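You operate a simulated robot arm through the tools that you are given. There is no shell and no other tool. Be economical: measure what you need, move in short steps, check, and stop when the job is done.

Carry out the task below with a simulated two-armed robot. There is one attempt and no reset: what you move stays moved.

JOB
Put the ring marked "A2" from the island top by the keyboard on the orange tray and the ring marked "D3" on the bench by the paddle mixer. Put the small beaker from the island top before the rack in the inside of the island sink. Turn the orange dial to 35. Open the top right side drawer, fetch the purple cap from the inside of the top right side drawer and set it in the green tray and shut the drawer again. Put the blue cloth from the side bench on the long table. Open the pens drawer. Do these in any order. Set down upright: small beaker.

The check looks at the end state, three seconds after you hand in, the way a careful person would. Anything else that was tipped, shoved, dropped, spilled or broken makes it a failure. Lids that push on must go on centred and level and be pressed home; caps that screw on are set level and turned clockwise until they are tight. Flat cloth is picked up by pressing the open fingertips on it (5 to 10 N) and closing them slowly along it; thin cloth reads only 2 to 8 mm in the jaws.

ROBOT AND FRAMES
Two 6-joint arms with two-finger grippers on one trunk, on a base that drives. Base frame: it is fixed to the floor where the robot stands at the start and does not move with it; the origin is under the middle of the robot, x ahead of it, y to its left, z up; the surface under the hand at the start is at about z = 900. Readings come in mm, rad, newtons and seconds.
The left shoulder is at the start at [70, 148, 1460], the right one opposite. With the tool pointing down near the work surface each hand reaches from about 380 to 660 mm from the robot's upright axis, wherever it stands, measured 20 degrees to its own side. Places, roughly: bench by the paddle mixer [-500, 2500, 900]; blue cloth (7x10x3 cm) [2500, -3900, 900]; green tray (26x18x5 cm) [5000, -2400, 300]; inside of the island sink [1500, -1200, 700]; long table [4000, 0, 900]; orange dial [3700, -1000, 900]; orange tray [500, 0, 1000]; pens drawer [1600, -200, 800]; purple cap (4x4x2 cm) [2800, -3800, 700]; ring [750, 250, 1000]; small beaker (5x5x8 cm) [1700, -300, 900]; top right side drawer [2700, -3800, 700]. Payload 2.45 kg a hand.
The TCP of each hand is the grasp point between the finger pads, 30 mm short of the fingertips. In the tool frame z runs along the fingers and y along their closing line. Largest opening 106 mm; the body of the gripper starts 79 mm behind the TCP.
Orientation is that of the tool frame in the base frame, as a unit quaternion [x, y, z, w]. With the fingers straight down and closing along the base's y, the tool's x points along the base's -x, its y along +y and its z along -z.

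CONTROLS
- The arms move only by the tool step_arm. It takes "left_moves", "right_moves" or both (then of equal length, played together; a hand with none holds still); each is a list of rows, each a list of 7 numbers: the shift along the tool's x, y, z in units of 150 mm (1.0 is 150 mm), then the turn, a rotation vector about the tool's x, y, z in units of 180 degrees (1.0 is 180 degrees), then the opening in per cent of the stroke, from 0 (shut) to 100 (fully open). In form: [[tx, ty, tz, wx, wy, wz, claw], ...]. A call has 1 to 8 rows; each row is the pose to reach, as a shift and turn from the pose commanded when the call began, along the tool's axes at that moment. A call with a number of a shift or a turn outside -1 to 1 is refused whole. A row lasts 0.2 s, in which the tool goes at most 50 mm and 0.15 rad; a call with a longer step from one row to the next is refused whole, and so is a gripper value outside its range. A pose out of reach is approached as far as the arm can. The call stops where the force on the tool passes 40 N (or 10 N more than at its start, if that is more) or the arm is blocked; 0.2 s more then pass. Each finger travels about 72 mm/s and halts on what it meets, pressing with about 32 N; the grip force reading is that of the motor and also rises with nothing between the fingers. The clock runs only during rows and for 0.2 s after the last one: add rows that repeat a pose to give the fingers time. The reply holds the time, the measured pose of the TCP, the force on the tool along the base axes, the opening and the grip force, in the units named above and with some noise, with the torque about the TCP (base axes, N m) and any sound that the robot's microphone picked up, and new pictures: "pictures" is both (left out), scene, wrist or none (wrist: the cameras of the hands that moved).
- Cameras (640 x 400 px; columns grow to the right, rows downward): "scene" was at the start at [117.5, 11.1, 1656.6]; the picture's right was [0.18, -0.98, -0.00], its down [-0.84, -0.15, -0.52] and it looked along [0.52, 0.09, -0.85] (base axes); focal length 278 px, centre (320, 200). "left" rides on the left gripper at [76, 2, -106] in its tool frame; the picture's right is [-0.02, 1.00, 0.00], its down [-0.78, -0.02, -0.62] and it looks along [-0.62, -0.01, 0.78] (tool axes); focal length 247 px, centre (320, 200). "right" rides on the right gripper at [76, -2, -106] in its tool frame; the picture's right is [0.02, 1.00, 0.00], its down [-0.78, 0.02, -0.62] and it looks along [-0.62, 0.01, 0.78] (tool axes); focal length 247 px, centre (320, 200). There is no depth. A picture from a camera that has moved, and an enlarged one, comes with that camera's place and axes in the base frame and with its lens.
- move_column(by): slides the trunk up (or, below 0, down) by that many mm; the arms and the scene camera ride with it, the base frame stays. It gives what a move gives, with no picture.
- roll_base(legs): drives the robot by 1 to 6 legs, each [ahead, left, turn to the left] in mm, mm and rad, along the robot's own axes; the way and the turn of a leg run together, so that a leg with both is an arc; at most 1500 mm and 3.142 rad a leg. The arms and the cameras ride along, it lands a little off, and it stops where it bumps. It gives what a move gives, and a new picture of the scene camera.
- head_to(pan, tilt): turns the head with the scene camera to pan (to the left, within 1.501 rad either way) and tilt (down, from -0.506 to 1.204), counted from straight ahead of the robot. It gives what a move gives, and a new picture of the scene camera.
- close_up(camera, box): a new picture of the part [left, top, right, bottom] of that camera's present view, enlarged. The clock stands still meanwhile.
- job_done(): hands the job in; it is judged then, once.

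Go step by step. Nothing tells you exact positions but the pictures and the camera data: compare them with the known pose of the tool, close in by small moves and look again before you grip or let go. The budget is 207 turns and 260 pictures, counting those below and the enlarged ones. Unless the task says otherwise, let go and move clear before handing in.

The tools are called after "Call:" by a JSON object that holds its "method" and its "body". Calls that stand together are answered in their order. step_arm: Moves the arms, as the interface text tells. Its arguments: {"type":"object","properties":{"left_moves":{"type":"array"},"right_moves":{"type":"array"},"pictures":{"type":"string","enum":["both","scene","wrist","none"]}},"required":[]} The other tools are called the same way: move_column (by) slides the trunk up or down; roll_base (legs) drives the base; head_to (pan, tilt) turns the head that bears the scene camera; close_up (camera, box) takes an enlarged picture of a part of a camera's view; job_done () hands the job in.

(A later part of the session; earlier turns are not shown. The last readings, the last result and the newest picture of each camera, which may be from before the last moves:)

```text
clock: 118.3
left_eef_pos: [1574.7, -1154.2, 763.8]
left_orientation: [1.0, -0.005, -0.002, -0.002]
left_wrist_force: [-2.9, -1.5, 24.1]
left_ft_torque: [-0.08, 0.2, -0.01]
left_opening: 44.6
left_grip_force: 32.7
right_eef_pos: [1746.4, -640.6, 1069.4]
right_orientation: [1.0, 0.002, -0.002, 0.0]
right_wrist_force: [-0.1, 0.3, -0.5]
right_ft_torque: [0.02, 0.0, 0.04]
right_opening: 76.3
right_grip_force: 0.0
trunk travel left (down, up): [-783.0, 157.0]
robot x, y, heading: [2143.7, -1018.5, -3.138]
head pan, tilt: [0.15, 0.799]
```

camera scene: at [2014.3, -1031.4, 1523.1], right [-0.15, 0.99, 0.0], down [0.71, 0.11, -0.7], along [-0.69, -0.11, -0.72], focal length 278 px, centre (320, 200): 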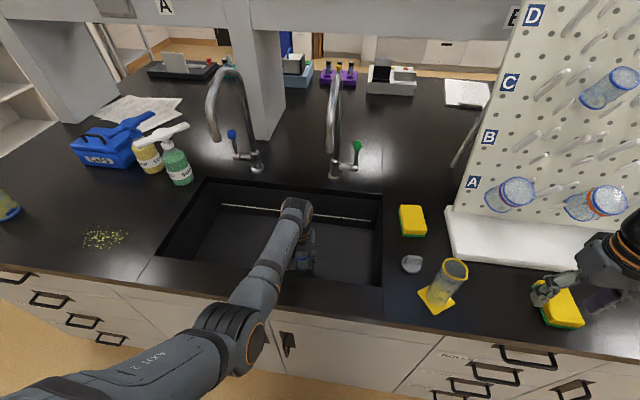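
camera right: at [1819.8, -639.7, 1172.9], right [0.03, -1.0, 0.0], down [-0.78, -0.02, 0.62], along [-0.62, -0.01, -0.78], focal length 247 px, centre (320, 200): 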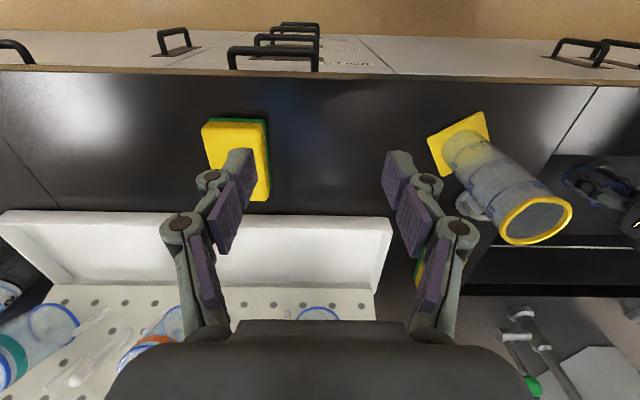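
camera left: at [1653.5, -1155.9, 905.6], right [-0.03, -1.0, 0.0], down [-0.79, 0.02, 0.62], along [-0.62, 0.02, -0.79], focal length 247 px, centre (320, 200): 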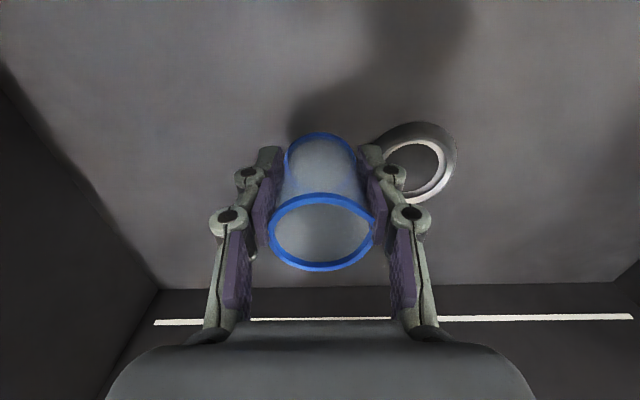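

The beaker rests on the sink floor; I relax, release, and rise.

Call:
{"method": "step_arm", "body": {"left_moves": [[0, 0, -0.025, 0, 0, 0, 34], [0, 0, -0.025, 0, 0, 0, 52], [0, 0, -0.025, 0, 0, 0, 66], [0, 0, -0.025, 0, 0, 0, 66], [0, 0, -0.3, 0, 0, 0, 66], [0, 0, -0.6, 0, 0, 0, 66], [0, 0, -0.9, 0, 0, 0, 66], [0, 0, -1, 0, 0, 0, 66]], "pictures": "wrist"}}

```text
clock: 120.1
left_eef_pos: [1577.3, -1154.4, 910.4]
left_orientation: [1.0, -0.005, 0.003, -0.002]
left_wrist_force: [0.6, 0.1, 0.3]
left_ft_torque: [-0.01, 0.02, 0.02]
left_opening: 70.1
left_grip_force: 0.1
right_eef_pos: [1743.3, -642.2, 1066.4]
right_orientation: [1.0, 0.002, -0.001, -0.001]
right_wrist_force: [-0.5, -1.0, -0.8]
right_ft_torque: [0.0, 0.01, -0.03]
right_opening: 76.2
right_grip_force: 0.1
trunk travel left (down, up): [-783.0, 157.0]
robot x, y, heading: [2140.9, -1016.2, -3.143]
head pan, tilt: [0.15, 0.799]
camera left: at [1652.9, -1156.8, 1014.8], right [-0.03, -1.0, 0.0], down [-0.79, 0.02, 0.62], along [-0.62, 0.02, -0.79], focal length 247 px, centre (320, 200)
```

left: 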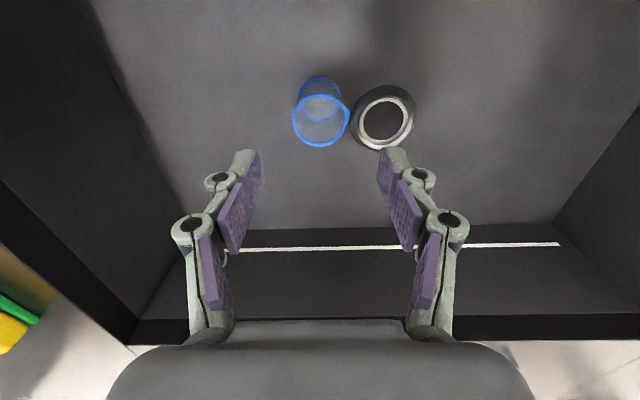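

The beaker stands upright in the sink. I rise, back away, move to the PENS drawer and begin turning the right hand horizontal.

Call:
{"method": "step_arm", "body": {"left_moves": [[0, 0, -0.3, 0, 0, 0, 66], [0, 0, -0.6, 0, 0, 0, 66], [0, 0, -0.9, 0, 0, 0, 66]], "pictures": "none"}}

Call:
{"method": "roll_base", "body": {"legs": [[-400, 0, 0], [0, -640, 0]]}}

Call:
{"method": "step_arm", "body": {"right_moves": [[0, 0, 0, -0.027, -0.027, 0.027, 50], [0, 0, 0, -0.054, -0.054, 0.054, 34], [0, 0, 0, -0.081, -0.081, 0.081, 34], [0, 0, 0, -0.108, -0.108, 0.108, 34], [0, 0, 0, -0.135, -0.135, 0.135, 34], [0, 0, 0, -0.162, -0.162, 0.162, 34], [0, 0, 0, -0.189, -0.189, 0.189, 34], [0, 0, 0, -0.216, -0.216, 0.216, 34]], "pictures": "scene"}}

```text
clock: 120.9
left_eef_pos: [1544.8, -1148.7, 1014.2]
left_orientation: [1.0, -0.005, 0.003, -0.001]
left_wrist_force: [0.1, -0.3, -1.0]
left_ft_torque: [-0.02, -0.02, 0.0]
left_opening: 70.2
left_grip_force: 0.1
left hand out of reach, approached as far as the arm can: row 2, 3
right_eef_pos: [1741.2, -642.3, 1066.5]
right_orientation: [1.0, 0.001, -0.001, -0.001]
right_wrist_force: [0.0, -0.6, 0.2]
right_ft_torque: [0.04, 0.01, 0.04]
right_opening: 76.5
right_grip_force: 0.1
trunk travel left (down, up): [-783.0, 157.0]
robot x, y, heading: [2143.3, -1022.9, -3.14]
head pan, tilt: [0.15, 0.799]
```

```text
clock: 126.5
left_eef_pos: [1947.0, -504.0, 1014.9]
left_orientation: [1.0, -0.011, 0.002, -0.002]
left_wrist_force: [0.0, -0.8, 0.1]
left_ft_torque: [-0.01, 0.0, 0.0]
left_opening: 70.0
left_grip_force: 0.0
right_eef_pos: [2148.6, 0.7, 1067.3]
right_orientation: [1.0, -0.002, 0.0, 0.0]
right_wrist_force: [0.4, -0.5, -0.2]
right_ft_torque: [0.02, 0.0, 0.0]
right_opening: 76.4
right_grip_force: 0.1
trunk travel left (down, up): [-783.0, 157.0]
robot x, y, heading: [2546.1, -381.7, 3.141]
head pan, tilt: [0.15, 0.799]
camera scene: at [2415.6, -391.5, 1523.1], right [-0.14, 0.99, 0.0], down [0.71, 0.1, -0.7], along [-0.69, -0.1, -0.72], focal length 278 px, centre (320, 200)
```

scene: 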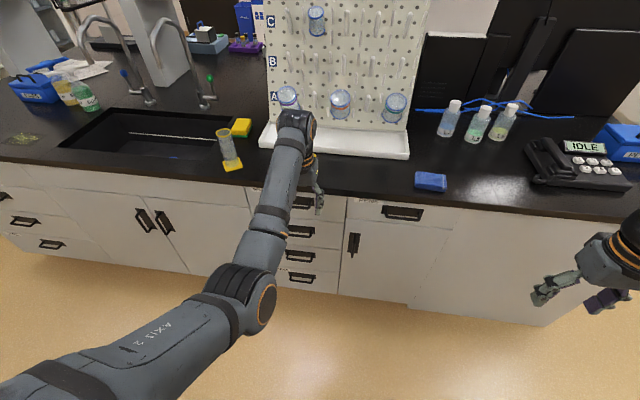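

```text
clock: 128.3
left_eef_pos: [1946.0, -502.0, 1014.6]
left_orientation: [1.0, -0.01, 0.002, 0.0]
left_wrist_force: [0.2, -0.3, 0.1]
left_ft_torque: [-0.03, -0.01, 0.01]
left_opening: 70.1
left_grip_force: 0.1
right_eef_pos: [2056.9, -81.6, 1000.2]
right_orientation: [0.841, -0.314, -0.313, 0.311]
right_wrist_force: [-0.1, 1.2, -0.3]
right_ft_torque: [0.01, -0.01, 0.01]
right_opening: 35.9
right_grip_force: 0.0
right hand out of reach, approached as far as the arm can: row 1, 2, 3, 4, 5, 6, 7, 8
trunk travel left (down, up): [-783.0, 157.0]
robot x, y, heading: [2550.2, -378.4, 3.137]
head pan, tilt: [0.15, 0.799]
camera scene: at [2415.6, -388.5, 1523.0], right [-0.14, 0.99, 0.0], down [0.71, 0.1, -0.7], along [-0.69, -0.1, -0.72], focal length 278 px, centre (320, 200)
```

scene: 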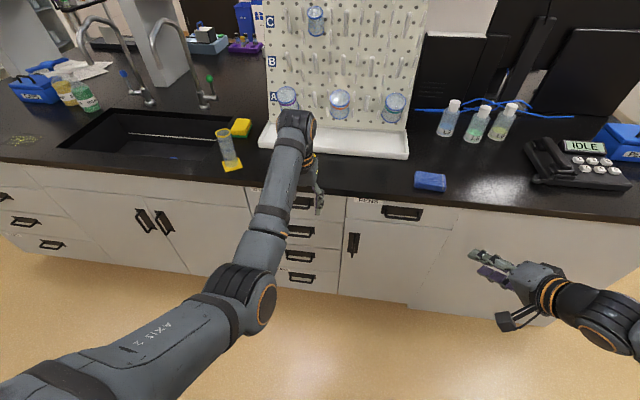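

Call:
{"method": "step_arm", "body": {"right_moves": [[0, 0, 0, -0.027, -0.027, 0.027, 34], [0, 0, 0, -0.054, -0.054, 0.054, 34], [0, 0, 0, -0.081, -0.081, 0.081, 34], [0, 0, 0, -0.108, -0.108, 0.108, 34], [0, 0, 0, -0.135, -0.135, 0.135, 34], [0, 0, 0, -0.162, -0.162, 0.162, 34], [0, 0, 0, -0.169, -0.169, 0.169, 34]], "pictures": "none"}}

Call:
{"method": "move_column", "body": {"by": -160}}

Call:
{"method": "head_to", "body": {"pan": -0.1, "tilt": 0.7}}

```text
clock: 129.9
left_eef_pos: [1946.6, -502.6, 1015.8]
left_orientation: [1.0, -0.009, 0.002, -0.001]
left_wrist_force: [-0.3, 0.2, -0.3]
left_ft_torque: [-0.02, 0.03, 0.01]
left_opening: 70.0
left_grip_force: 0.1
right_eef_pos: [2041.6, -101.5, 1020.2]
right_orientation: [-0.5, 0.504, 0.5, -0.496]
right_wrist_force: [0.2, -0.6, -0.2]
right_ft_torque: [0.01, 0.0, 0.0]
right_opening: 36.0
right_grip_force: 0.1
right hand out of reach, approached as far as the arm can: row 5, 6, 7
trunk travel left (down, up): [-783.0, 157.0]
robot x, y, heading: [2548.9, -379.2, 3.137]
head pan, tilt: [0.15, 0.799]
```

```text
clock: 131.8
left_eef_pos: [1946.9, -504.4, 855.1]
left_orientation: [1.0, -0.009, 0.002, -0.002]
left_wrist_force: [-1.0, 0.0, 0.1]
left_ft_torque: [0.0, -0.03, 0.01]
left_opening: 70.0
left_grip_force: 0.0
right_eef_pos: [2041.6, -102.5, 859.4]
right_orientation: [-0.501, 0.504, 0.5, -0.494]
right_wrist_force: [-0.7, -0.7, -0.3]
right_ft_torque: [-0.03, -0.01, -0.02]
right_opening: 35.9
right_grip_force: 0.1
trunk travel left (down, up): [-623.0, 317.0]
robot x, y, heading: [2544.3, -379.5, 3.134]
head pan, tilt: [0.15, 0.799]
```

```text
clock: 132.6
left_eef_pos: [1945.8, -503.8, 855.1]
left_orientation: [1.0, -0.009, 0.002, -0.002]
left_wrist_force: [-0.2, 0.1, 0.1]
left_ft_torque: [-0.02, 0.03, -0.01]
left_opening: 69.8
left_grip_force: 0.0
right_eef_pos: [2042.3, -103.0, 859.6]
right_orientation: [-0.501, 0.504, 0.5, -0.495]
right_wrist_force: [0.1, 0.5, 0.5]
right_ft_torque: [0.01, -0.01, 0.02]
right_opening: 35.9
right_grip_force: 0.1
trunk travel left (down, up): [-623.0, 317.0]
robot x, y, heading: [2543.9, -377.4, 3.137]
head pan, tilt: [-0.099, 0.7]
camera scene: at [2411.0, -370.3, 1371.3], right [0.1, 0.99, 0.0], down [0.64, -0.07, -0.76], along [-0.76, 0.08, -0.64], focal length 278 px, centre (320, 200)
```

scene: 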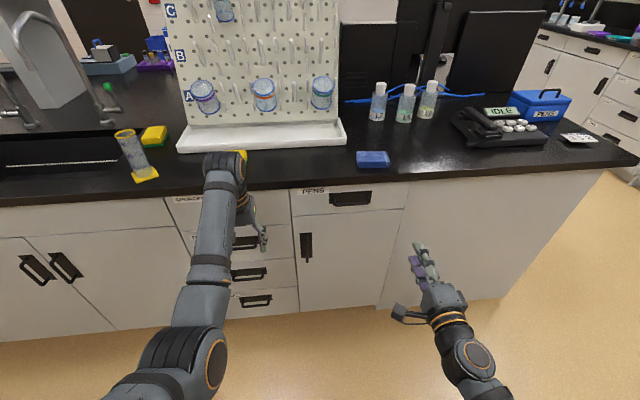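

Call:
{"method": "step_arm", "body": {"left_moves": [[0.2, 0, 0, 0, 0, 0, 66], [0.4, 0, 0, 0, 0, 0, 66], [0.6, 0, 0, 0, 0, 0, 66], [0.8, 0, 0, 0, 0, 0, 66], [0.9, 0, 0, 0, 0, 0, 66]], "right_moves": [[0.2, 0, 0.1, 0, 0, 0, 34], [0.4, -0.05, 0.25, 0, 0, 0, 34], [0.6, -0.1, 0.4, 0, 0, 0, 34], [0.687, -0.14, 0.6, 0, 0, 0, 34], [0.687, -0.14, 0.7, 0, 0, 0, 34]], "pictures": "both"}}

```text
clock: 133.9
left_eef_pos: [2015.9, -544.3, 816.7]
left_orientation: [0.998, 0.016, -0.032, 0.059]
left_wrist_force: [-0.2, 0.6, -0.8]
left_ft_torque: [-0.02, 0.0, -0.02]
left_opening: 70.0
left_grip_force: 0.0
left hand out of reach, approached as far as the arm can: row 1, 2, 3, 4, 5
right_eef_pos: [1936.2, -206.2, 836.0]
right_orientation: [-0.5, 0.503, 0.501, -0.496]
right_wrist_force: [0.3, 0.2, -0.1]
right_ft_torque: [-0.06, -0.02, 0.02]
right_opening: 36.2
right_grip_force: 0.1
trunk travel left (down, up): [-623.0, 317.0]
robot x, y, heading: [2545.1, -377.7, 3.132]
head pan, tilt: [-0.099, 0.7]
stopped in row 5 (left hand): the arm was blocked; the commanded pose is now the measured one
camera scene: at [2410.8, -370.6, 1371.3], right [0.1, 0.99, 0.0], down [0.64, -0.07, -0.76], along [-0.76, 0.08, -0.64], focal length 278 px, centre (320, 200)
camera right: at [2042.2, -283.7, 835.1], right [-0.01, -0.02, 1.0], down [0.63, 0.78, 0.02], along [-0.78, 0.63, 0.01], focal length 247 px, centre (320, 200)
camera left: at [2098.4, -531.2, 916.6], right [0.01, -0.99, 0.12], down [-0.74, 0.07, 0.66], along [-0.67, -0.1, -0.74], focal length 247 px, centre (320, 200)
```

scene: 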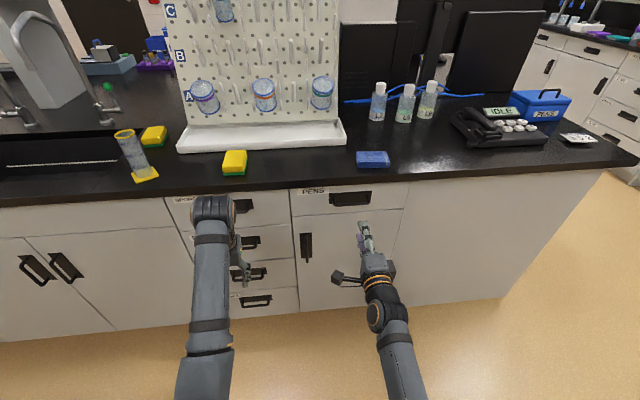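
right: 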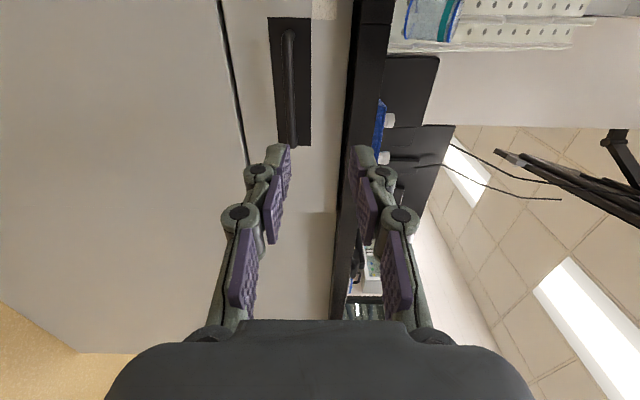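
left: 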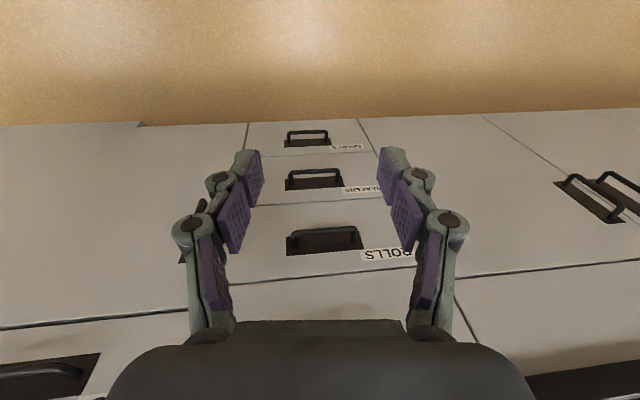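

The bar is at about (1772, −205, 804). I lower the hand 32 mm and advance a bit, then check.

Call:
{"method": "step_arm", "body": {"right_moves": [[0, -0.213, 0, 0, 0, 0, 34], [0, -0.213, 0.25, 0, 0, 0, 40], [0, -0.213, 0.5, 0, 0, 0, 40], [0, -0.213, 0.65, 0, 0, 0, 40]], "pictures": "wrist"}}

```text
clock: 134.9
left_eef_pos: [2014.5, -544.8, 816.2]
left_orientation: [0.998, 0.016, -0.03, 0.059]
left_wrist_force: [0.1, 0.4, 0.3]
left_ft_torque: [0.01, -0.01, 0.05]
left_opening: 70.3
left_grip_force: 0.2
right_eef_pos: [1839.2, -206.3, 801.2]
right_orientation: [-0.501, 0.504, 0.5, -0.495]
right_wrist_force: [0.7, 0.7, 0.1]
right_ft_torque: [0.02, 0.01, 0.01]
right_opening: 42.4
right_grip_force: 0.1
right hand out of reach, approached as far as the arm can: row 1
trunk travel left (down, up): [-623.0, 317.0]
robot x, y, heading: [2546.0, -378.0, 3.135]
head pan, tilt: [-0.099, 0.7]
camera right: at [1945.2, -282.9, 801.1], right [-0.01, -0.02, 1.0], down [0.63, 0.78, 0.02], along [-0.78, 0.63, 0.01], focal length 247 px, centre (320, 200)
```

right: 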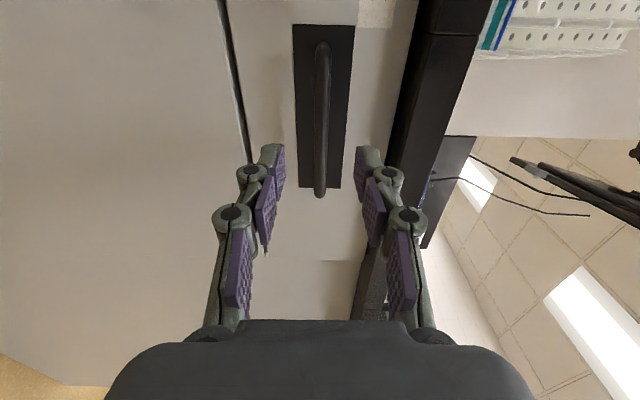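

Call:
{"method": "step_arm", "body": {"right_moves": [[0, 0, 0.15, 0, 0, 0, 40], [0, 0, 0.3, 0, 0, 0, 40], [0, 0, 0.35, 0, 0, 0, 40], [0, 0, 0.35, 0, 0, 0, 40]], "pictures": "wrist"}}

```text
clock: 135.9
left_eef_pos: [2016.9, -545.1, 815.8]
left_orientation: [0.998, 0.017, -0.031, 0.059]
left_wrist_force: [-0.2, -0.2, 0.0]
left_ft_torque: [0.01, 0.01, 0.01]
left_opening: 69.8
left_grip_force: 0.0
right_eef_pos: [1787.0, -205.1, 801.9]
right_orientation: [-0.501, 0.505, 0.5, -0.494]
right_wrist_force: [0.1, 0.2, 0.3]
right_ft_torque: [0.01, -0.02, -0.01]
right_opening: 42.5
right_grip_force: 0.0
trunk travel left (down, up): [-623.0, 317.0]
robot x, y, heading: [2546.1, -380.3, 3.138]
head pan, tilt: [-0.099, 0.7]
camera right: at [1893.2, -282.4, 801.6], right [-0.01, -0.02, 1.0], down [0.63, 0.78, 0.02], along [-0.78, 0.63, 0.01], focal length 247 px, centre (320, 200)
```

right: 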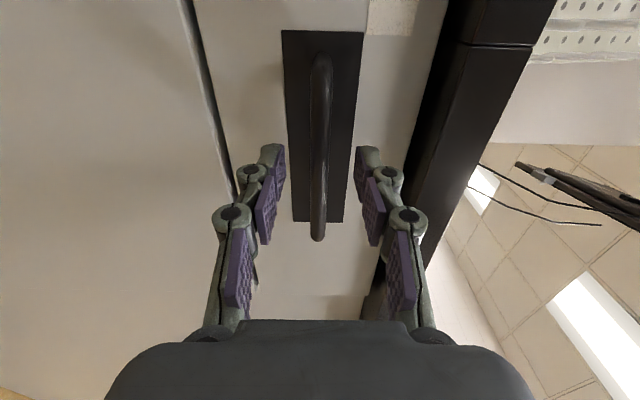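

Call:
{"method": "step_arm", "body": {"right_moves": [[0, 0, 0, 0, 0, 0, 20], [0, 0, 0, 0, 0, 0, 5], [0, 0, 0, 0, 0, 0, 0], [0, 0, 0, 0, 0, 0, 0]], "pictures": "wrist"}}

```text
clock: 136.9
left_eef_pos: [2016.9, -544.6, 814.8]
left_orientation: [0.998, 0.017, -0.031, 0.059]
left_wrist_force: [0.4, -0.4, -0.1]
left_ft_torque: [-0.05, 0.02, 0.0]
left_opening: 69.8
left_grip_force: 0.1
right_eef_pos: [1786.9, -204.3, 802.6]
right_orientation: [-0.5, 0.504, 0.5, -0.495]
right_wrist_force: [1.3, -0.3, -1.6]
right_ft_torque: [-0.07, -0.02, 0.01]
right_opening: 10.1
right_grip_force: 37.8
trunk travel left (down, up): [-623.0, 317.0]
robot x, y, heading: [2544.4, -379.2, 3.136]
head pan, tilt: [-0.099, 0.7]
camera right: at [1893.4, -282.4, 801.3], right [-0.01, -0.02, 1.0], down [0.63, 0.78, 0.02], along [-0.78, 0.63, 0.01], focal length 247 px, centre (320, 200)
```

right: 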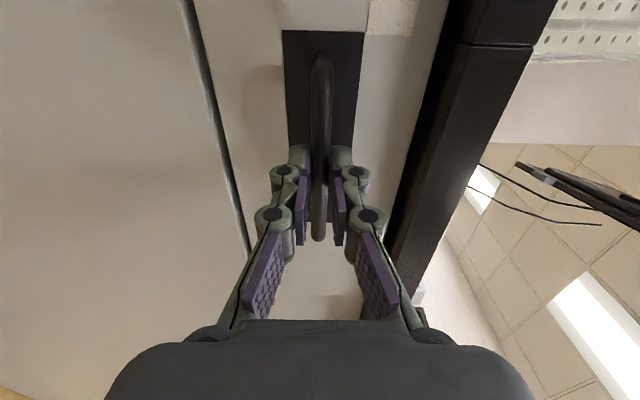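

Gripped the bar (10 mm). I pull the drawer by moving the hand back in steps.

Call:
{"method": "step_arm", "body": {"right_moves": [[0, 0, -0.12, 0, 0, 0, 0], [0, 0, -0.25, 0, 0, 0, 0], [0, 0, -0.4, 0, 0, 0, 0], [0, 0, -0.55, 0, 0, 0, 0], [0, 0, -0.7, 0, 0, 0, 0], [0, 0, -0.85, 0, 0, 0, 0], [0, 0, -1, 0, 0, 0, 0]], "pictures": "scene"}}

```text
clock: 138.6
left_eef_pos: [2016.7, -542.2, 815.2]
left_orientation: [0.998, 0.016, -0.03, 0.06]
left_wrist_force: [0.6, -0.2, 0.3]
left_ft_torque: [0.0, -0.02, 0.01]
left_opening: 70.1
left_grip_force: 0.1
right_eef_pos: [1938.0, -204.0, 803.0]
right_orientation: [-0.501, 0.506, 0.499, -0.494]
right_wrist_force: [1.4, 15.1, -10.1]
right_ft_torque: [0.17, -0.23, -0.42]
right_opening: 10.3
right_grip_force: 37.4
trunk travel left (down, up): [-623.0, 317.0]
robot x, y, heading: [2548.6, -377.1, 3.132]
head pan, tilt: [-0.099, 0.7]
camera scene: at [2410.0, -366.7, 1371.1], right [0.11, 0.99, 0.0], down [0.64, -0.07, -0.76], along [-0.76, 0.08, -0.65], focal length 278 px, centre (320, 200)
```

scene: 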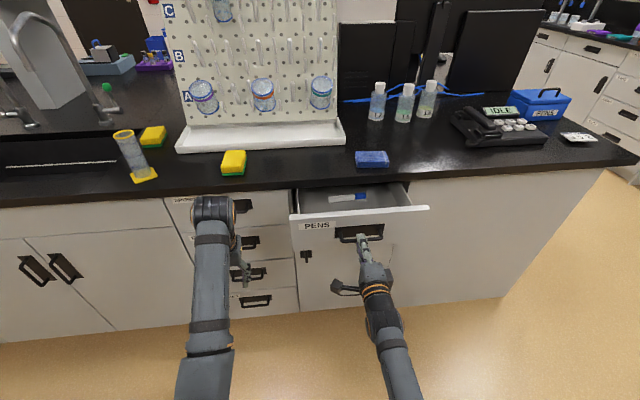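

Call:
{"method": "roll_base", "body": {"legs": [[-150, 0, 0]]}}

```text
clock: 139.9
left_eef_pos: [2165.0, -541.4, 814.7]
left_orientation: [0.997, 0.017, -0.03, 0.062]
left_wrist_force: [0.4, -0.5, 0.3]
left_ft_torque: [0.01, 0.02, 0.01]
left_opening: 69.8
left_grip_force: 0.0
right_eef_pos: [2085.5, -203.8, 802.9]
right_orientation: [-0.5, 0.507, 0.498, -0.495]
right_wrist_force: [-1.2, 26.7, -17.1]
right_ft_torque: [0.19, -0.25, -0.91]
right_opening: 10.0
right_grip_force: 37.5
trunk travel left (down, up): [-623.0, 317.0]
robot x, y, heading: [2698.1, -381.1, 3.132]
head pan, tilt: [-0.099, 0.7]
camera scene: at [2558.7, -365.4, 1371.0], right [0.11, 0.99, 0.0], down [0.64, -0.07, -0.76], along [-0.76, 0.08, -0.65], focal length 278 px, centre (320, 200)
```

scene: 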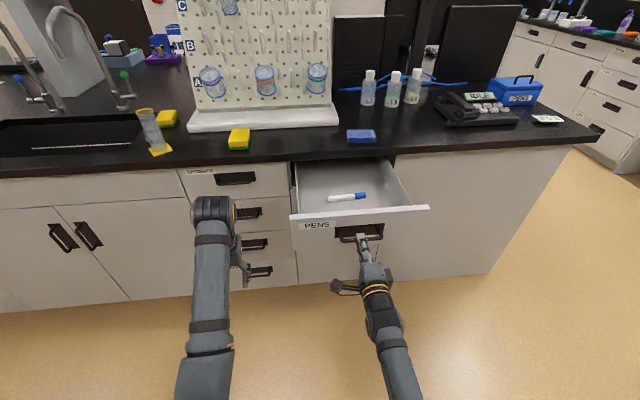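

The PENS drawer is open 300 mm. I release the handle and back off.

Call:
{"method": "step_arm", "body": {"right_moves": [[0, 0, 0, 0, 0, 0, 20], [0, 0, 0, 0, 0, 0, 40], [0, 0, 0, 0, 0, 0, 40], [0, 0, -0.2, 0, 0, 0, 40], [0, 0, -0.4, 0, 0, 0, 40]], "pictures": "none"}}

Call:
{"method": "roll_base", "body": {"legs": [[-150, 0, 0]]}}

```text
clock: 141.1
left_eef_pos: [2167.0, -545.6, 816.3]
left_orientation: [0.998, 0.017, -0.031, 0.059]
left_wrist_force: [0.3, 0.0, 0.2]
left_ft_torque: [0.01, 0.02, 0.01]
left_opening: 70.1
left_grip_force: 0.1
right_eef_pos: [2146.0, -209.2, 803.8]
right_orientation: [-0.501, 0.504, 0.5, -0.494]
right_wrist_force: [0.2, 0.9, 0.3]
right_ft_torque: [-0.02, 0.02, 0.0]
right_opening: 42.2
right_grip_force: 0.1
trunk travel left (down, up): [-623.0, 317.0]
robot x, y, heading: [2697.0, -377.0, 3.133]
head pan, tilt: [-0.099, 0.7]
```

```text
clock: 142.5
left_eef_pos: [2317.7, -547.7, 815.8]
left_orientation: [0.998, 0.017, -0.031, 0.058]
left_wrist_force: [0.3, -1.1, -0.1]
left_ft_torque: [-0.03, 0.02, -0.04]
left_opening: 70.1
left_grip_force: 0.1
right_eef_pos: [2297.6, -210.1, 804.2]
right_orientation: [-0.501, 0.504, 0.5, -0.495]
right_wrist_force: [0.2, 0.1, 0.0]
right_ft_torque: [-0.02, -0.04, 0.0]
right_opening: 42.4
right_grip_force: 0.1
trunk travel left (down, up): [-623.0, 317.0]
robot x, y, heading: [2849.2, -377.2, 3.134]
head pan, tilt: [-0.099, 0.7]
camera scene: at [2713.1, -372.1, 1371.4], right [0.1, 0.99, 0.0], down [0.64, -0.07, -0.77], along [-0.76, 0.08, -0.64], focal length 278 px, centre (320, 200)
```

scene: 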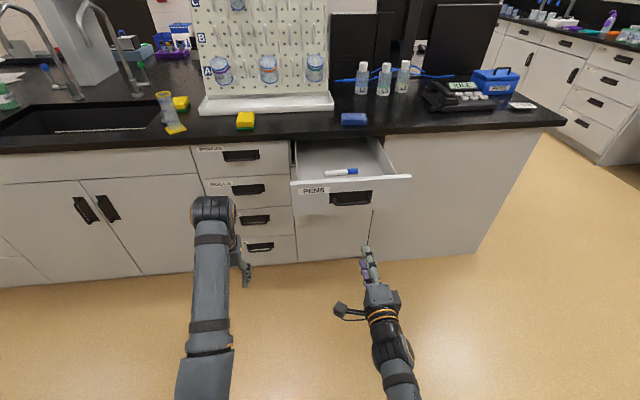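

PENS drawer is done. Next the dial at about (3690, −1000): I raise the trunk, turn around and look.

Call:
{"method": "move_column", "body": {"by": 300}}

Call:
{"method": "roll_base", "body": {"legs": [[0, 550, 0], [0, 0, 3.14]]}}

Call:
{"method": "head_to", "body": {"pan": 0.0, "tilt": 0.6}}

```text
clock: 145.5
left_eef_pos: [2317.5, -546.5, 1116.8]
left_orientation: [0.998, 0.017, -0.03, 0.059]
left_wrist_force: [-0.4, 0.9, 0.9]
left_ft_torque: [0.01, 0.0, -0.01]
left_opening: 70.0
left_grip_force: 0.1
right_eef_pos: [2295.7, -209.7, 1103.9]
right_orientation: [-0.502, 0.504, 0.5, -0.495]
right_wrist_force: [0.1, 0.4, 0.0]
right_ft_torque: [-0.04, -0.03, 0.0]
right_opening: 42.4
right_grip_force: 0.1
trunk travel left (down, up): [-923.0, 17.0]
robot x, y, heading: [2847.4, -378.8, 3.137]
head pan, tilt: [-0.099, 0.7]
```

```text
clock: 156.2
left_eef_pos: [3363.7, -730.6, 1116.6]
left_orientation: [-0.049, 0.996, 0.061, 0.029]
left_wrist_force: [0.3, 0.2, -0.2]
left_ft_torque: [0.02, 0.03, -0.03]
left_opening: 70.1
left_grip_force: 0.1
right_eef_pos: [3406.5, -1065.9, 1104.0]
right_orientation: [0.487, 0.518, 0.511, 0.484]
right_wrist_force: [-0.3, -0.4, 0.6]
right_ft_torque: [0.01, 0.03, 0.0]
right_opening: 42.5
right_grip_force: 0.1
trunk travel left (down, up): [-923.0, 17.0]
robot x, y, heading: [2847.7, -931.0, 0.06]
head pan, tilt: [-0.099, 0.7]
camera scene: at [2981.1, -934.7, 1671.3], right [-0.04, -1.0, 0.0], down [-0.64, 0.02, -0.76], along [0.76, -0.03, -0.64], focal length 278 px, centre (320, 200)
```

scene: 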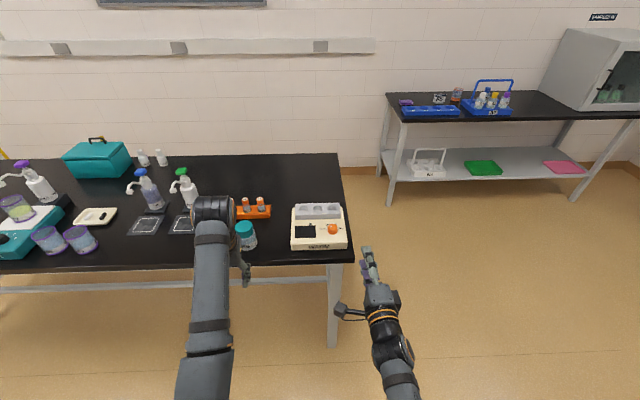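

```text
clock: 156.8
left_eef_pos: [3363.8, -729.7, 1115.9]
left_orientation: [-0.05, 0.997, 0.06, 0.029]
left_wrist_force: [-0.6, -0.3, 0.3]
left_ft_torque: [0.02, 0.04, 0.03]
left_opening: 69.6
left_grip_force: 0.1
right_eef_pos: [3406.3, -1067.3, 1104.2]
right_orientation: [0.487, 0.517, 0.512, 0.483]
right_wrist_force: [-0.1, 0.1, 1.4]
right_ft_torque: [0.0, 0.0, -0.02]
right_opening: 42.3
right_grip_force: 0.1
trunk travel left (down, up): [-923.0, 17.0]
robot x, y, heading: [2844.2, -935.1, 0.064]
head pan, tilt: [0.0, 0.6]
camera scene: at [2984.5, -925.9, 1679.9], right [0.06, -1.0, 0.0], down [-0.56, -0.03, -0.82], along [0.82, 0.05, -0.57], focal length 278 px, centre (320, 200)
```

scene: 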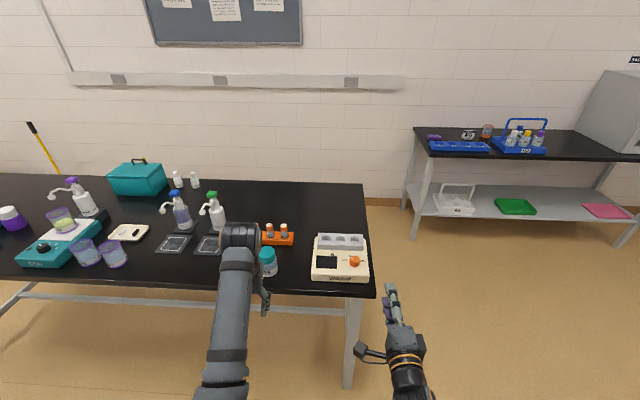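

Call:
{"method": "close_up", "body": {"camera": "scene", "box": [300, 225, 380, 290]}}

```text
6.15 times, centred on (340, 258) of scene
camera zoom: at [2984.5, -925.9, 1679.9], right [0.06, -1.0, 0.0], down [-0.56, -0.03, -0.82], along [0.82, 0.05, -0.57], focal length 1710 px, centre (197, -154)
```

zoom: 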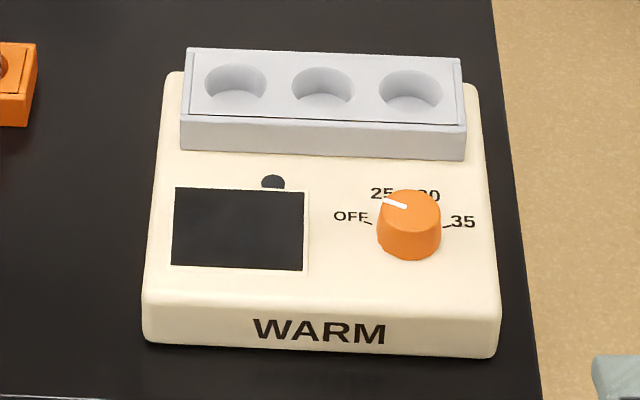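

Call:
{"method": "roll_base", "body": {"legs": [[0, 0, -0.06], [0, -265, 0], [280, 0, 0]]}}

```text
clock: 160.7
left_eef_pos: [3657.8, -1030.2, 1116.9]
left_orientation: [-0.014, 0.998, 0.059, 0.031]
left_wrist_force: [0.8, 0.3, -0.6]
left_ft_torque: [0.0, -0.02, 0.0]
left_opening: 69.8
left_grip_force: 0.0
right_eef_pos: [3678.4, -1366.7, 1103.7]
right_orientation: [0.505, 0.5, 0.495, 0.5]
right_wrist_force: [0.0, -0.1, -0.6]
right_ft_torque: [-0.01, 0.02, 0.03]
right_opening: 42.6
right_grip_force: 0.1
trunk travel left (down, up): [-923.0, 17.0]
robot x, y, heading: [3125.7, -1193.0, -0.009]
head pan, tilt: [0.0, 0.6]
camera scene: at [3264.8, -1197.2, 1680.2], right [-0.01, -1.0, 0.0], down [-0.56, 0.01, -0.83], along [0.83, -0.01, -0.56], focal length 278 px, centre (320, 200)
```

scene: 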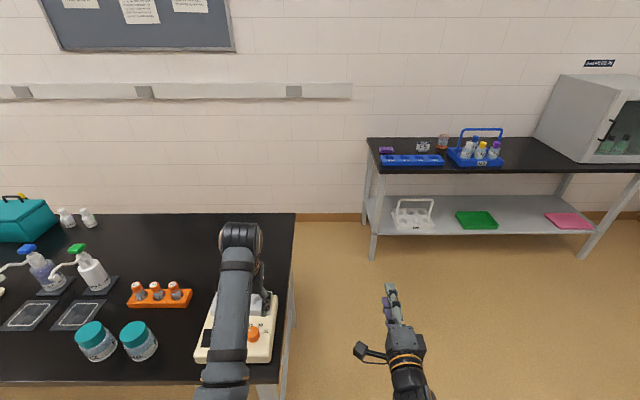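

Call:
{"method": "step_arm", "body": {"left_moves": [[0, 0.06, 0, 0.02, 0.01, 0.005, 66], [0, 0.13, 0, 0.0376, 0.0197, 0.0089, 66], [0, 0.13, 0, 0.0376, 0.0197, 0.0089, 66]], "pictures": "wrist"}}

Call:
{"method": "close_up", "body": {"camera": "left", "box": [200, 20, 440, 170]}}

```text
clock: 161.5
left_eef_pos: [3671.5, -1011.9, 1096.5]
left_orientation: [-0.001, 1.0, 0.001, 0.0]
left_wrist_force: [0.5, 0.0, 0.0]
left_ft_torque: [0.03, 0.01, -0.02]
left_opening: 70.1
left_grip_force: 0.1
left hand out of reach, approached as far as the arm can: row 1, 2, 3
right_eef_pos: [3679.0, -1367.7, 1104.3]
right_orientation: [0.505, 0.501, 0.493, 0.5]
right_wrist_force: [1.0, 0.0, 0.0]
right_ft_torque: [0.04, 0.01, 0.0]
right_opening: 42.5
right_grip_force: 0.1
trunk travel left (down, up): [-923.0, 17.0]
robot x, y, heading: [3128.8, -1190.5, -0.011]
head pan, tilt: [0.0, 0.6]
camera left: at [3596.1, -1010.1, 1201.9], right [0.02, 1.0, 0.0], down [0.78, -0.02, 0.62], along [0.62, -0.01, -0.78], focal length 247 px, centre (320, 200)
```

left: 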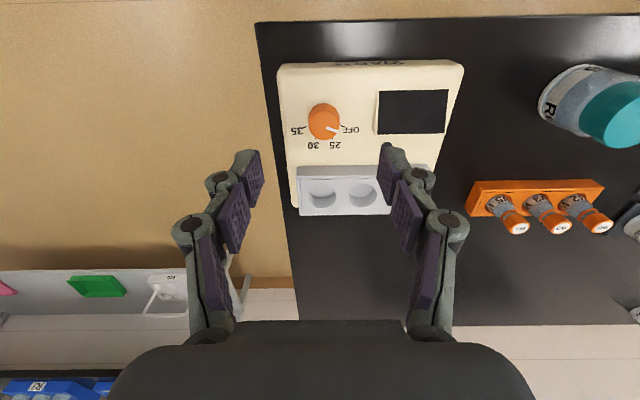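

```text
2.67 times, centred on (320, 95) of left
camera zoom: at [3596.1, -1010.1, 1201.9], right [0.02, 1.0, 0.0], down [0.78, -0.02, 0.62], along [0.62, -0.01, -0.78], focal length 659 px, centre (320, 480)
```

zoom: 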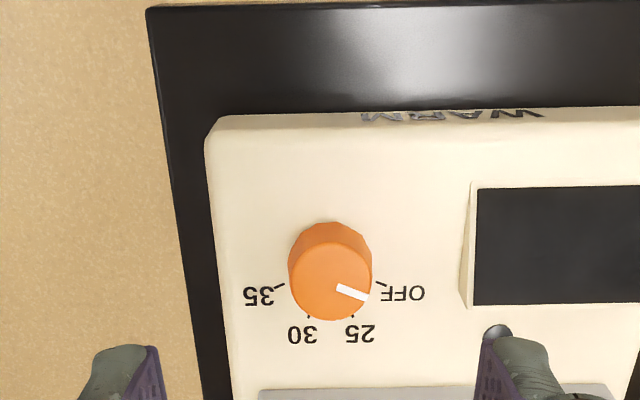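

The dial is at about (3695, −1007), now on OFF; 35 lies about 115–120° clockwise. I go down above it to refine.

Call:
{"method": "step_arm", "body": {"left_moves": [[-0.08, 0.02, 0.2, 0, 0, 0, 55], [-0.13, 0.03, 0.4, 0, 0, 0, 55], [-0.13, 0.03, 0.5, 0, 0, 0, 55], [-0.13, 0.03, 0.5, 0, 0, 0, 55]], "pictures": "wrist"}}

```text
clock: 162.5
left_eef_pos: [3691.9, -1005.8, 1022.7]
left_orientation: [0.0, 1.0, 0.0, 0.0]
left_wrist_force: [0.1, -0.1, 0.6]
left_ft_torque: [0.01, 0.03, 0.01]
left_opening: 58.2
left_grip_force: 0.1
right_eef_pos: [3678.2, -1367.7, 1103.6]
right_orientation: [0.505, 0.5, 0.494, 0.501]
right_wrist_force: [-0.9, -0.3, 0.0]
right_ft_torque: [-0.03, 0.01, -0.02]
right_opening: 42.5
right_grip_force: 0.0
trunk travel left (down, up): [-923.0, 17.0]
robot x, y, heading: [3130.8, -1192.0, -0.011]
head pan, tilt: [0.0, 0.6]
camera left: at [3615.3, -1004.9, 1127.3], right [0.02, 1.0, 0.0], down [0.78, -0.02, 0.62], along [0.62, -0.01, -0.78], focal length 247 px, centre (320, 200)
```

left: 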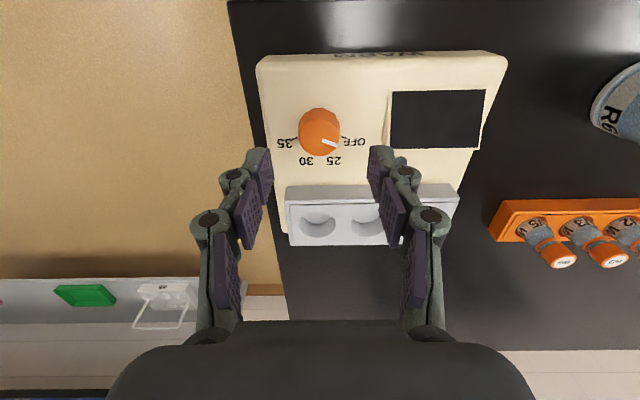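

Call:
{"method": "step_arm", "body": {"left_moves": [[0, 0, 0.05, 0, 0, -0.045, 50], [0, 0, 0.1, 0, 0, -0.09, 50], [0, 0, 0.15, 0, 0, -0.135, 50], [0, 0, 0.15, 0, 0, -0.18, 50], [0, 0, 0.15, 0, 0, -0.225, 50], [0, 0, 0.15, 0, 0, -0.27, 50], [0, 0, 0.15, 0, 0, -0.315, 50], [0, 0, 0.15, 0, 0, -0.333, 50]], "pictures": "wrist"}}

```text
clock: 164.3
left_eef_pos: [3693.0, -1006.8, 999.8]
left_orientation: [-0.501, 0.865, -0.001, 0.0]
left_wrist_force: [-0.1, 0.5, 0.0]
left_ft_torque: [-0.02, -0.01, 0.03]
left_opening: 53.2
left_grip_force: 0.0
right_eef_pos: [3679.3, -1366.4, 1103.3]
right_orientation: [0.504, 0.501, 0.494, 0.501]
right_wrist_force: [-0.2, -0.4, -1.1]
right_ft_torque: [-0.03, 0.0, 0.0]
right_opening: 42.3
right_grip_force: 0.0
trunk travel left (down, up): [-923.0, 17.0]
robot x, y, heading: [3127.4, -1193.5, -0.008]
head pan, tilt: [0.0, 0.6]
camera left: at [3653.0, -1072.0, 1104.8], right [-0.86, 0.52, 0.0], down [0.4, 0.67, 0.62], along [0.32, 0.53, -0.78], focal length 247 px, centre (320, 200)
```

left: 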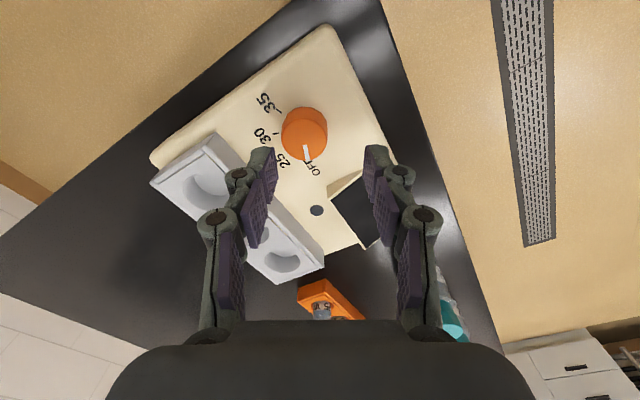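

Call:
{"method": "step_arm", "body": {"left_moves": [[-0.047, -0.081, 0.1, 0, 0, 0, 55], [-0.047, -0.081, 0.2, 0, 0, 0, 55], [-0.047, -0.081, 0.2, 0, 0, 0, 55]], "pictures": "wrist"}}

```text
clock: 165.1
left_eef_pos: [3704.9, -1007.3, 970.4]
left_orientation: [-0.501, 0.866, 0.0, 0.0]
left_wrist_force: [0.1, -0.1, 0.5]
left_ft_torque: [-0.04, 0.02, -0.03]
left_opening: 58.3
left_grip_force: 0.0
right_eef_pos: [3677.5, -1367.8, 1104.8]
right_orientation: [0.505, 0.501, 0.494, 0.501]
right_wrist_force: [0.6, 0.9, 0.2]
right_ft_torque: [-0.01, 0.0, -0.03]
right_opening: 42.4
right_grip_force: 0.1
trunk travel left (down, up): [-923.0, 17.0]
robot x, y, heading: [3129.4, -1194.5, -0.011]
head pan, tilt: [0.0, 0.6]
camera left: at [3665.8, -1072.0, 1075.6], right [-0.86, 0.52, 0.0], down [0.41, 0.67, 0.62], along [0.32, 0.53, -0.78], focal length 247 px, centre (320, 200)
```

left: 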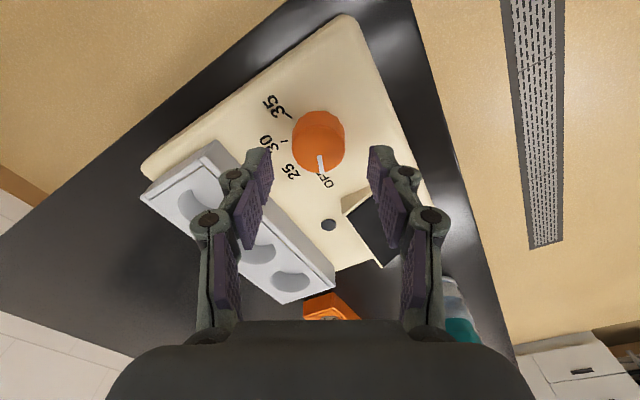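

Call:
{"method": "step_arm", "body": {"left_moves": [[0, 0, 0.1, 0, 0, 0, 55], [0, 0, 0.18, 0, 0, 0, 55], [0, 0, 0.24, 0, 0, 0, 55], [0, 0, 0.24, 0, 0, 0, 55]], "pictures": "wrist"}}

```text
clock: 166.1
left_eef_pos: [3705.4, -1007.5, 934.2]
left_orientation: [-0.501, 0.866, 0.0, 0.0]
left_wrist_force: [-0.2, 0.1, 0.2]
left_ft_torque: [-0.02, -0.01, 0.03]
left_opening: 58.3
left_grip_force: 0.0
right_eef_pos: [3679.7, -1367.7, 1103.2]
right_orientation: [0.505, 0.501, 0.494, 0.5]
right_wrist_force: [0.0, 0.1, 0.3]
right_ft_torque: [0.05, -0.01, -0.01]
right_opening: 42.4
right_grip_force: 0.1
trunk travel left (down, up): [-923.0, 17.0]
robot x, y, heading: [3125.1, -1197.1, -0.007]
head pan, tilt: [0.0, 0.6]
camera left: at [3665.9, -1072.8, 1039.6], right [-0.86, 0.52, 0.0], down [0.41, 0.67, 0.62], along [0.32, 0.53, -0.78], focal length 247 px, centre (320, 200)
```

left: 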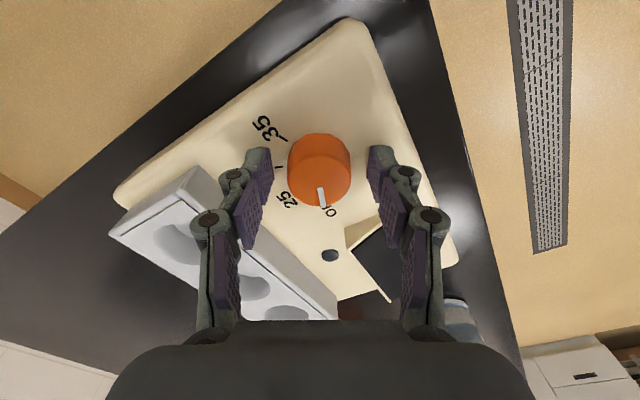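

Call:
{"method": "step_arm", "body": {"left_moves": [[0, 0, 0, 0, 0, 0, 38], [0, 0, 0, 0, 0, 0, 25], [0, 0, 0, 0, 0, 0, 20], [0, 0, 0, 0, 0, 0, 20]], "pictures": "none"}}

Call:
{"method": "step_arm", "body": {"left_moves": [[0, 0, 0, 0, 0, 0.045, 20], [0, 0, 0, 0, 0, 0.09, 20], [0, 0, 0, 0, 0, 0.135, 20], [0, 0, 0, 0, 0, 0.18, 20], [0, 0, 0, 0, 0, 0.225, 20], [0, 0, 0, 0, 0, 0.27, 20], [0, 0, 0, 0, 0, 0.315, 20]], "pictures": "wrist"}}

```text
clock: 167.1
left_eef_pos: [3705.6, -1008.1, 934.2]
left_orientation: [-0.501, 0.866, 0.001, 0.001]
left_wrist_force: [3.9, -0.1, 2.9]
left_ft_torque: [-0.13, -0.1, -0.02]
left_opening: 36.8
left_grip_force: 44.7
right_eef_pos: [3678.5, -1367.1, 1104.2]
right_orientation: [0.506, 0.501, 0.494, 0.499]
right_wrist_force: [-0.2, 0.2, -0.6]
right_ft_torque: [0.0, -0.01, -0.01]
right_opening: 42.6
right_grip_force: 0.0
trunk travel left (down, up): [-923.0, 17.0]
robot x, y, heading: [3129.5, -1194.5, -0.007]
head pan, tilt: [0.0, 0.6]
```

```text
clock: 168.7
left_eef_pos: [3705.7, -1007.7, 934.2]
left_orientation: [-0.028, 1.0, 0.001, 0.001]
left_wrist_force: [1.0, -1.3, 11.2]
left_ft_torque: [-0.14, 0.3, 0.0]
left_opening: 37.3
left_grip_force: 45.0
right_eef_pos: [3677.5, -1368.1, 1105.2]
right_orientation: [0.504, 0.501, 0.495, 0.5]
right_wrist_force: [0.3, 0.3, -0.5]
right_ft_torque: [0.01, -0.01, 0.01]
right_opening: 42.2
right_grip_force: 0.1
trunk travel left (down, up): [-923.0, 17.0]
robot x, y, heading: [3128.8, -1192.0, -0.006]
head pan, tilt: [0.0, 0.6]
camera left: at [3629.3, -1010.1, 1040.0], right [-0.03, 1.0, 0.0], down [0.78, 0.03, 0.62], along [0.62, 0.02, -0.78], focal length 247 px, centre (320, 200)
```

left: 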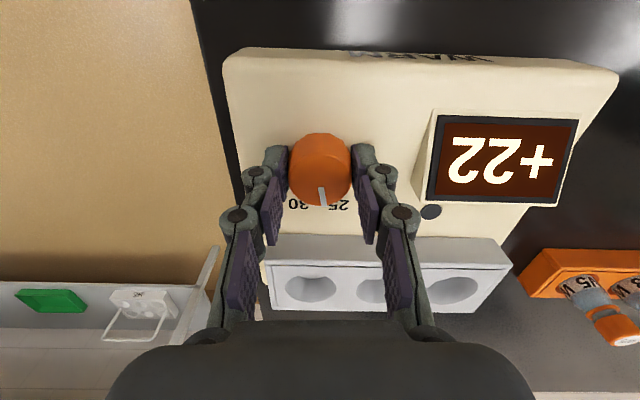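

Call:
{"method": "step_arm", "body": {"left_moves": [[0, 0, 0, 0, 0, 0.045, 20], [0, 0, 0, 0, 0, 0.09, 20], [0, 0, 0, 0, 0, 0.135, 20], [0, 0, 0, 0, 0, 0.18, 20], [0, 0, 0, 0, 0, 0.225, 20], [0, 0, 0, 0, 0, 0.27, 20], [0, 0, 0, 0, 0, 0.315, 20], [0, 0, 0, 0, 0, 0.345, 20]], "pictures": "wrist"}}

Call:
{"method": "close_up", "body": {"camera": "left", "box": [240, 100, 400, 220]}}

```text
clock: 170.5
left_eef_pos: [3706.7, -1007.4, 935.0]
left_orientation: [0.492, 0.871, 0.0, 0.0]
left_wrist_force: [3.0, -0.7, 13.6]
left_ft_torque: [-0.92, -0.35, -0.01]
left_opening: 37.3
left_grip_force: 45.6
right_eef_pos: [3677.3, -1366.8, 1105.3]
right_orientation: [0.505, 0.5, 0.493, 0.501]
right_wrist_force: [-0.4, 0.3, 0.3]
right_ft_torque: [-0.01, 0.03, -0.02]
right_opening: 42.5
right_grip_force: 0.0
trunk travel left (down, up): [-923.0, 17.0]
robot x, y, heading: [3127.1, -1195.0, -0.006]
head pan, tilt: [0.0, 0.6]
camera left: at [3667.6, -941.0, 1040.1], right [0.87, 0.5, 0.0], down [0.39, -0.68, 0.62], along [0.31, -0.54, -0.78], focal length 247 px, centre (320, 200)
```

left: 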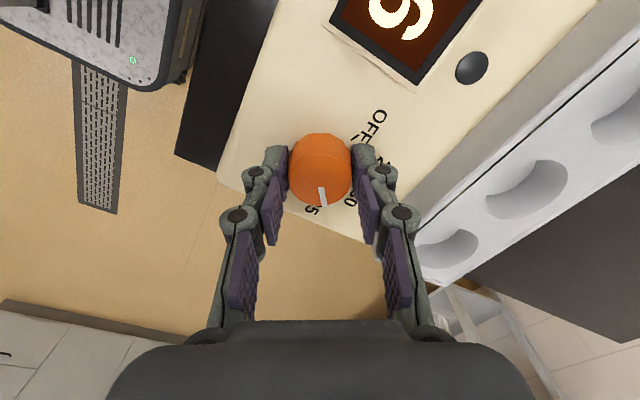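

```text
3.33 times, centred on (320, 160) of left
camera zoom: at [3667.6, -941.0, 1040.1], right [0.87, 0.5, 0.0], down [0.39, -0.68, 0.62], along [0.31, -0.54, -0.78], focal length 823 px, centre (320, 333)
```

zoom: 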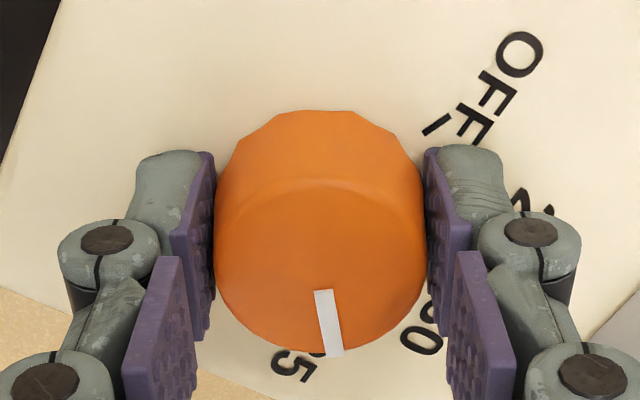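

I release the dial and rise to read pointer and ticks.

Call:
{"method": "step_arm", "body": {"left_moves": [[0, 0, 0, 0, 0, 0, 40], [0, 0, 0, 0, 0, 0, 55], [0, 0, 0, 0, 0, 0, 55], [0, 0, -0.2, 0, 0, 0, 55], [0, 0, -0.4, 0, 0, 0, 55]], "pictures": "wrist"}}

Call:
{"method": "close_up", "body": {"camera": "left", "box": [240, 60, 400, 180]}}

```text
clock: 171.7
left_eef_pos: [3705.6, -1007.1, 994.3]
left_orientation: [0.491, 0.871, 0.001, -0.001]
left_wrist_force: [0.2, -0.2, 0.3]
left_ft_torque: [0.0, 0.04, 0.03]
left_opening: 58.6
left_grip_force: 0.1
right_eef_pos: [3678.1, -1367.3, 1103.6]
right_orientation: [0.504, 0.501, 0.495, 0.5]
right_wrist_force: [-0.4, 0.1, 0.2]
right_ft_torque: [-0.01, 0.01, 0.0]
right_opening: 42.2
right_grip_force: 0.0
trunk travel left (down, up): [-923.0, 17.0]
robot x, y, heading: [3130.0, -1194.7, -0.009]
head pan, tilt: [0.0, 0.6]
camera left: at [3668.4, -940.5, 1099.8], right [0.87, 0.5, 0.0], down [0.39, -0.68, 0.62], along [0.31, -0.54, -0.78], focal length 247 px, centre (320, 200)
```

left: 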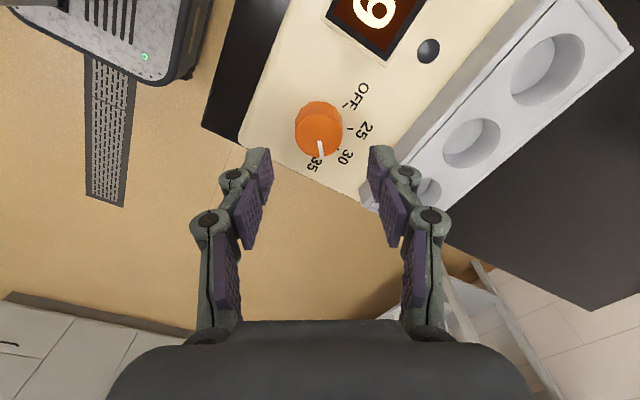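

```text
3.33 times, centred on (320, 120) of left
camera zoom: at [3668.4, -940.5, 1099.8], right [0.87, 0.5, 0.0], down [0.39, -0.68, 0.62], along [0.31, -0.54, -0.78], focal length 823 px, centre (320, 467)
```

zoom: 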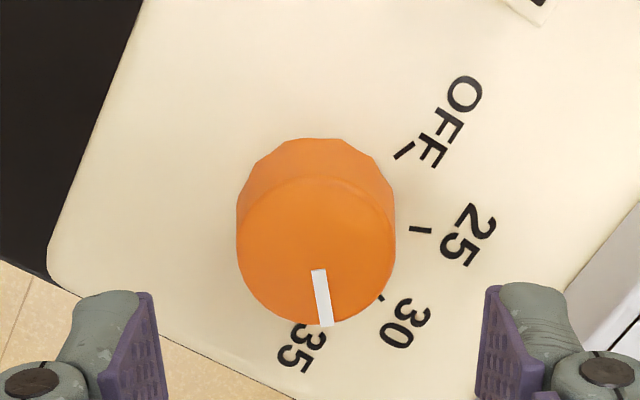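

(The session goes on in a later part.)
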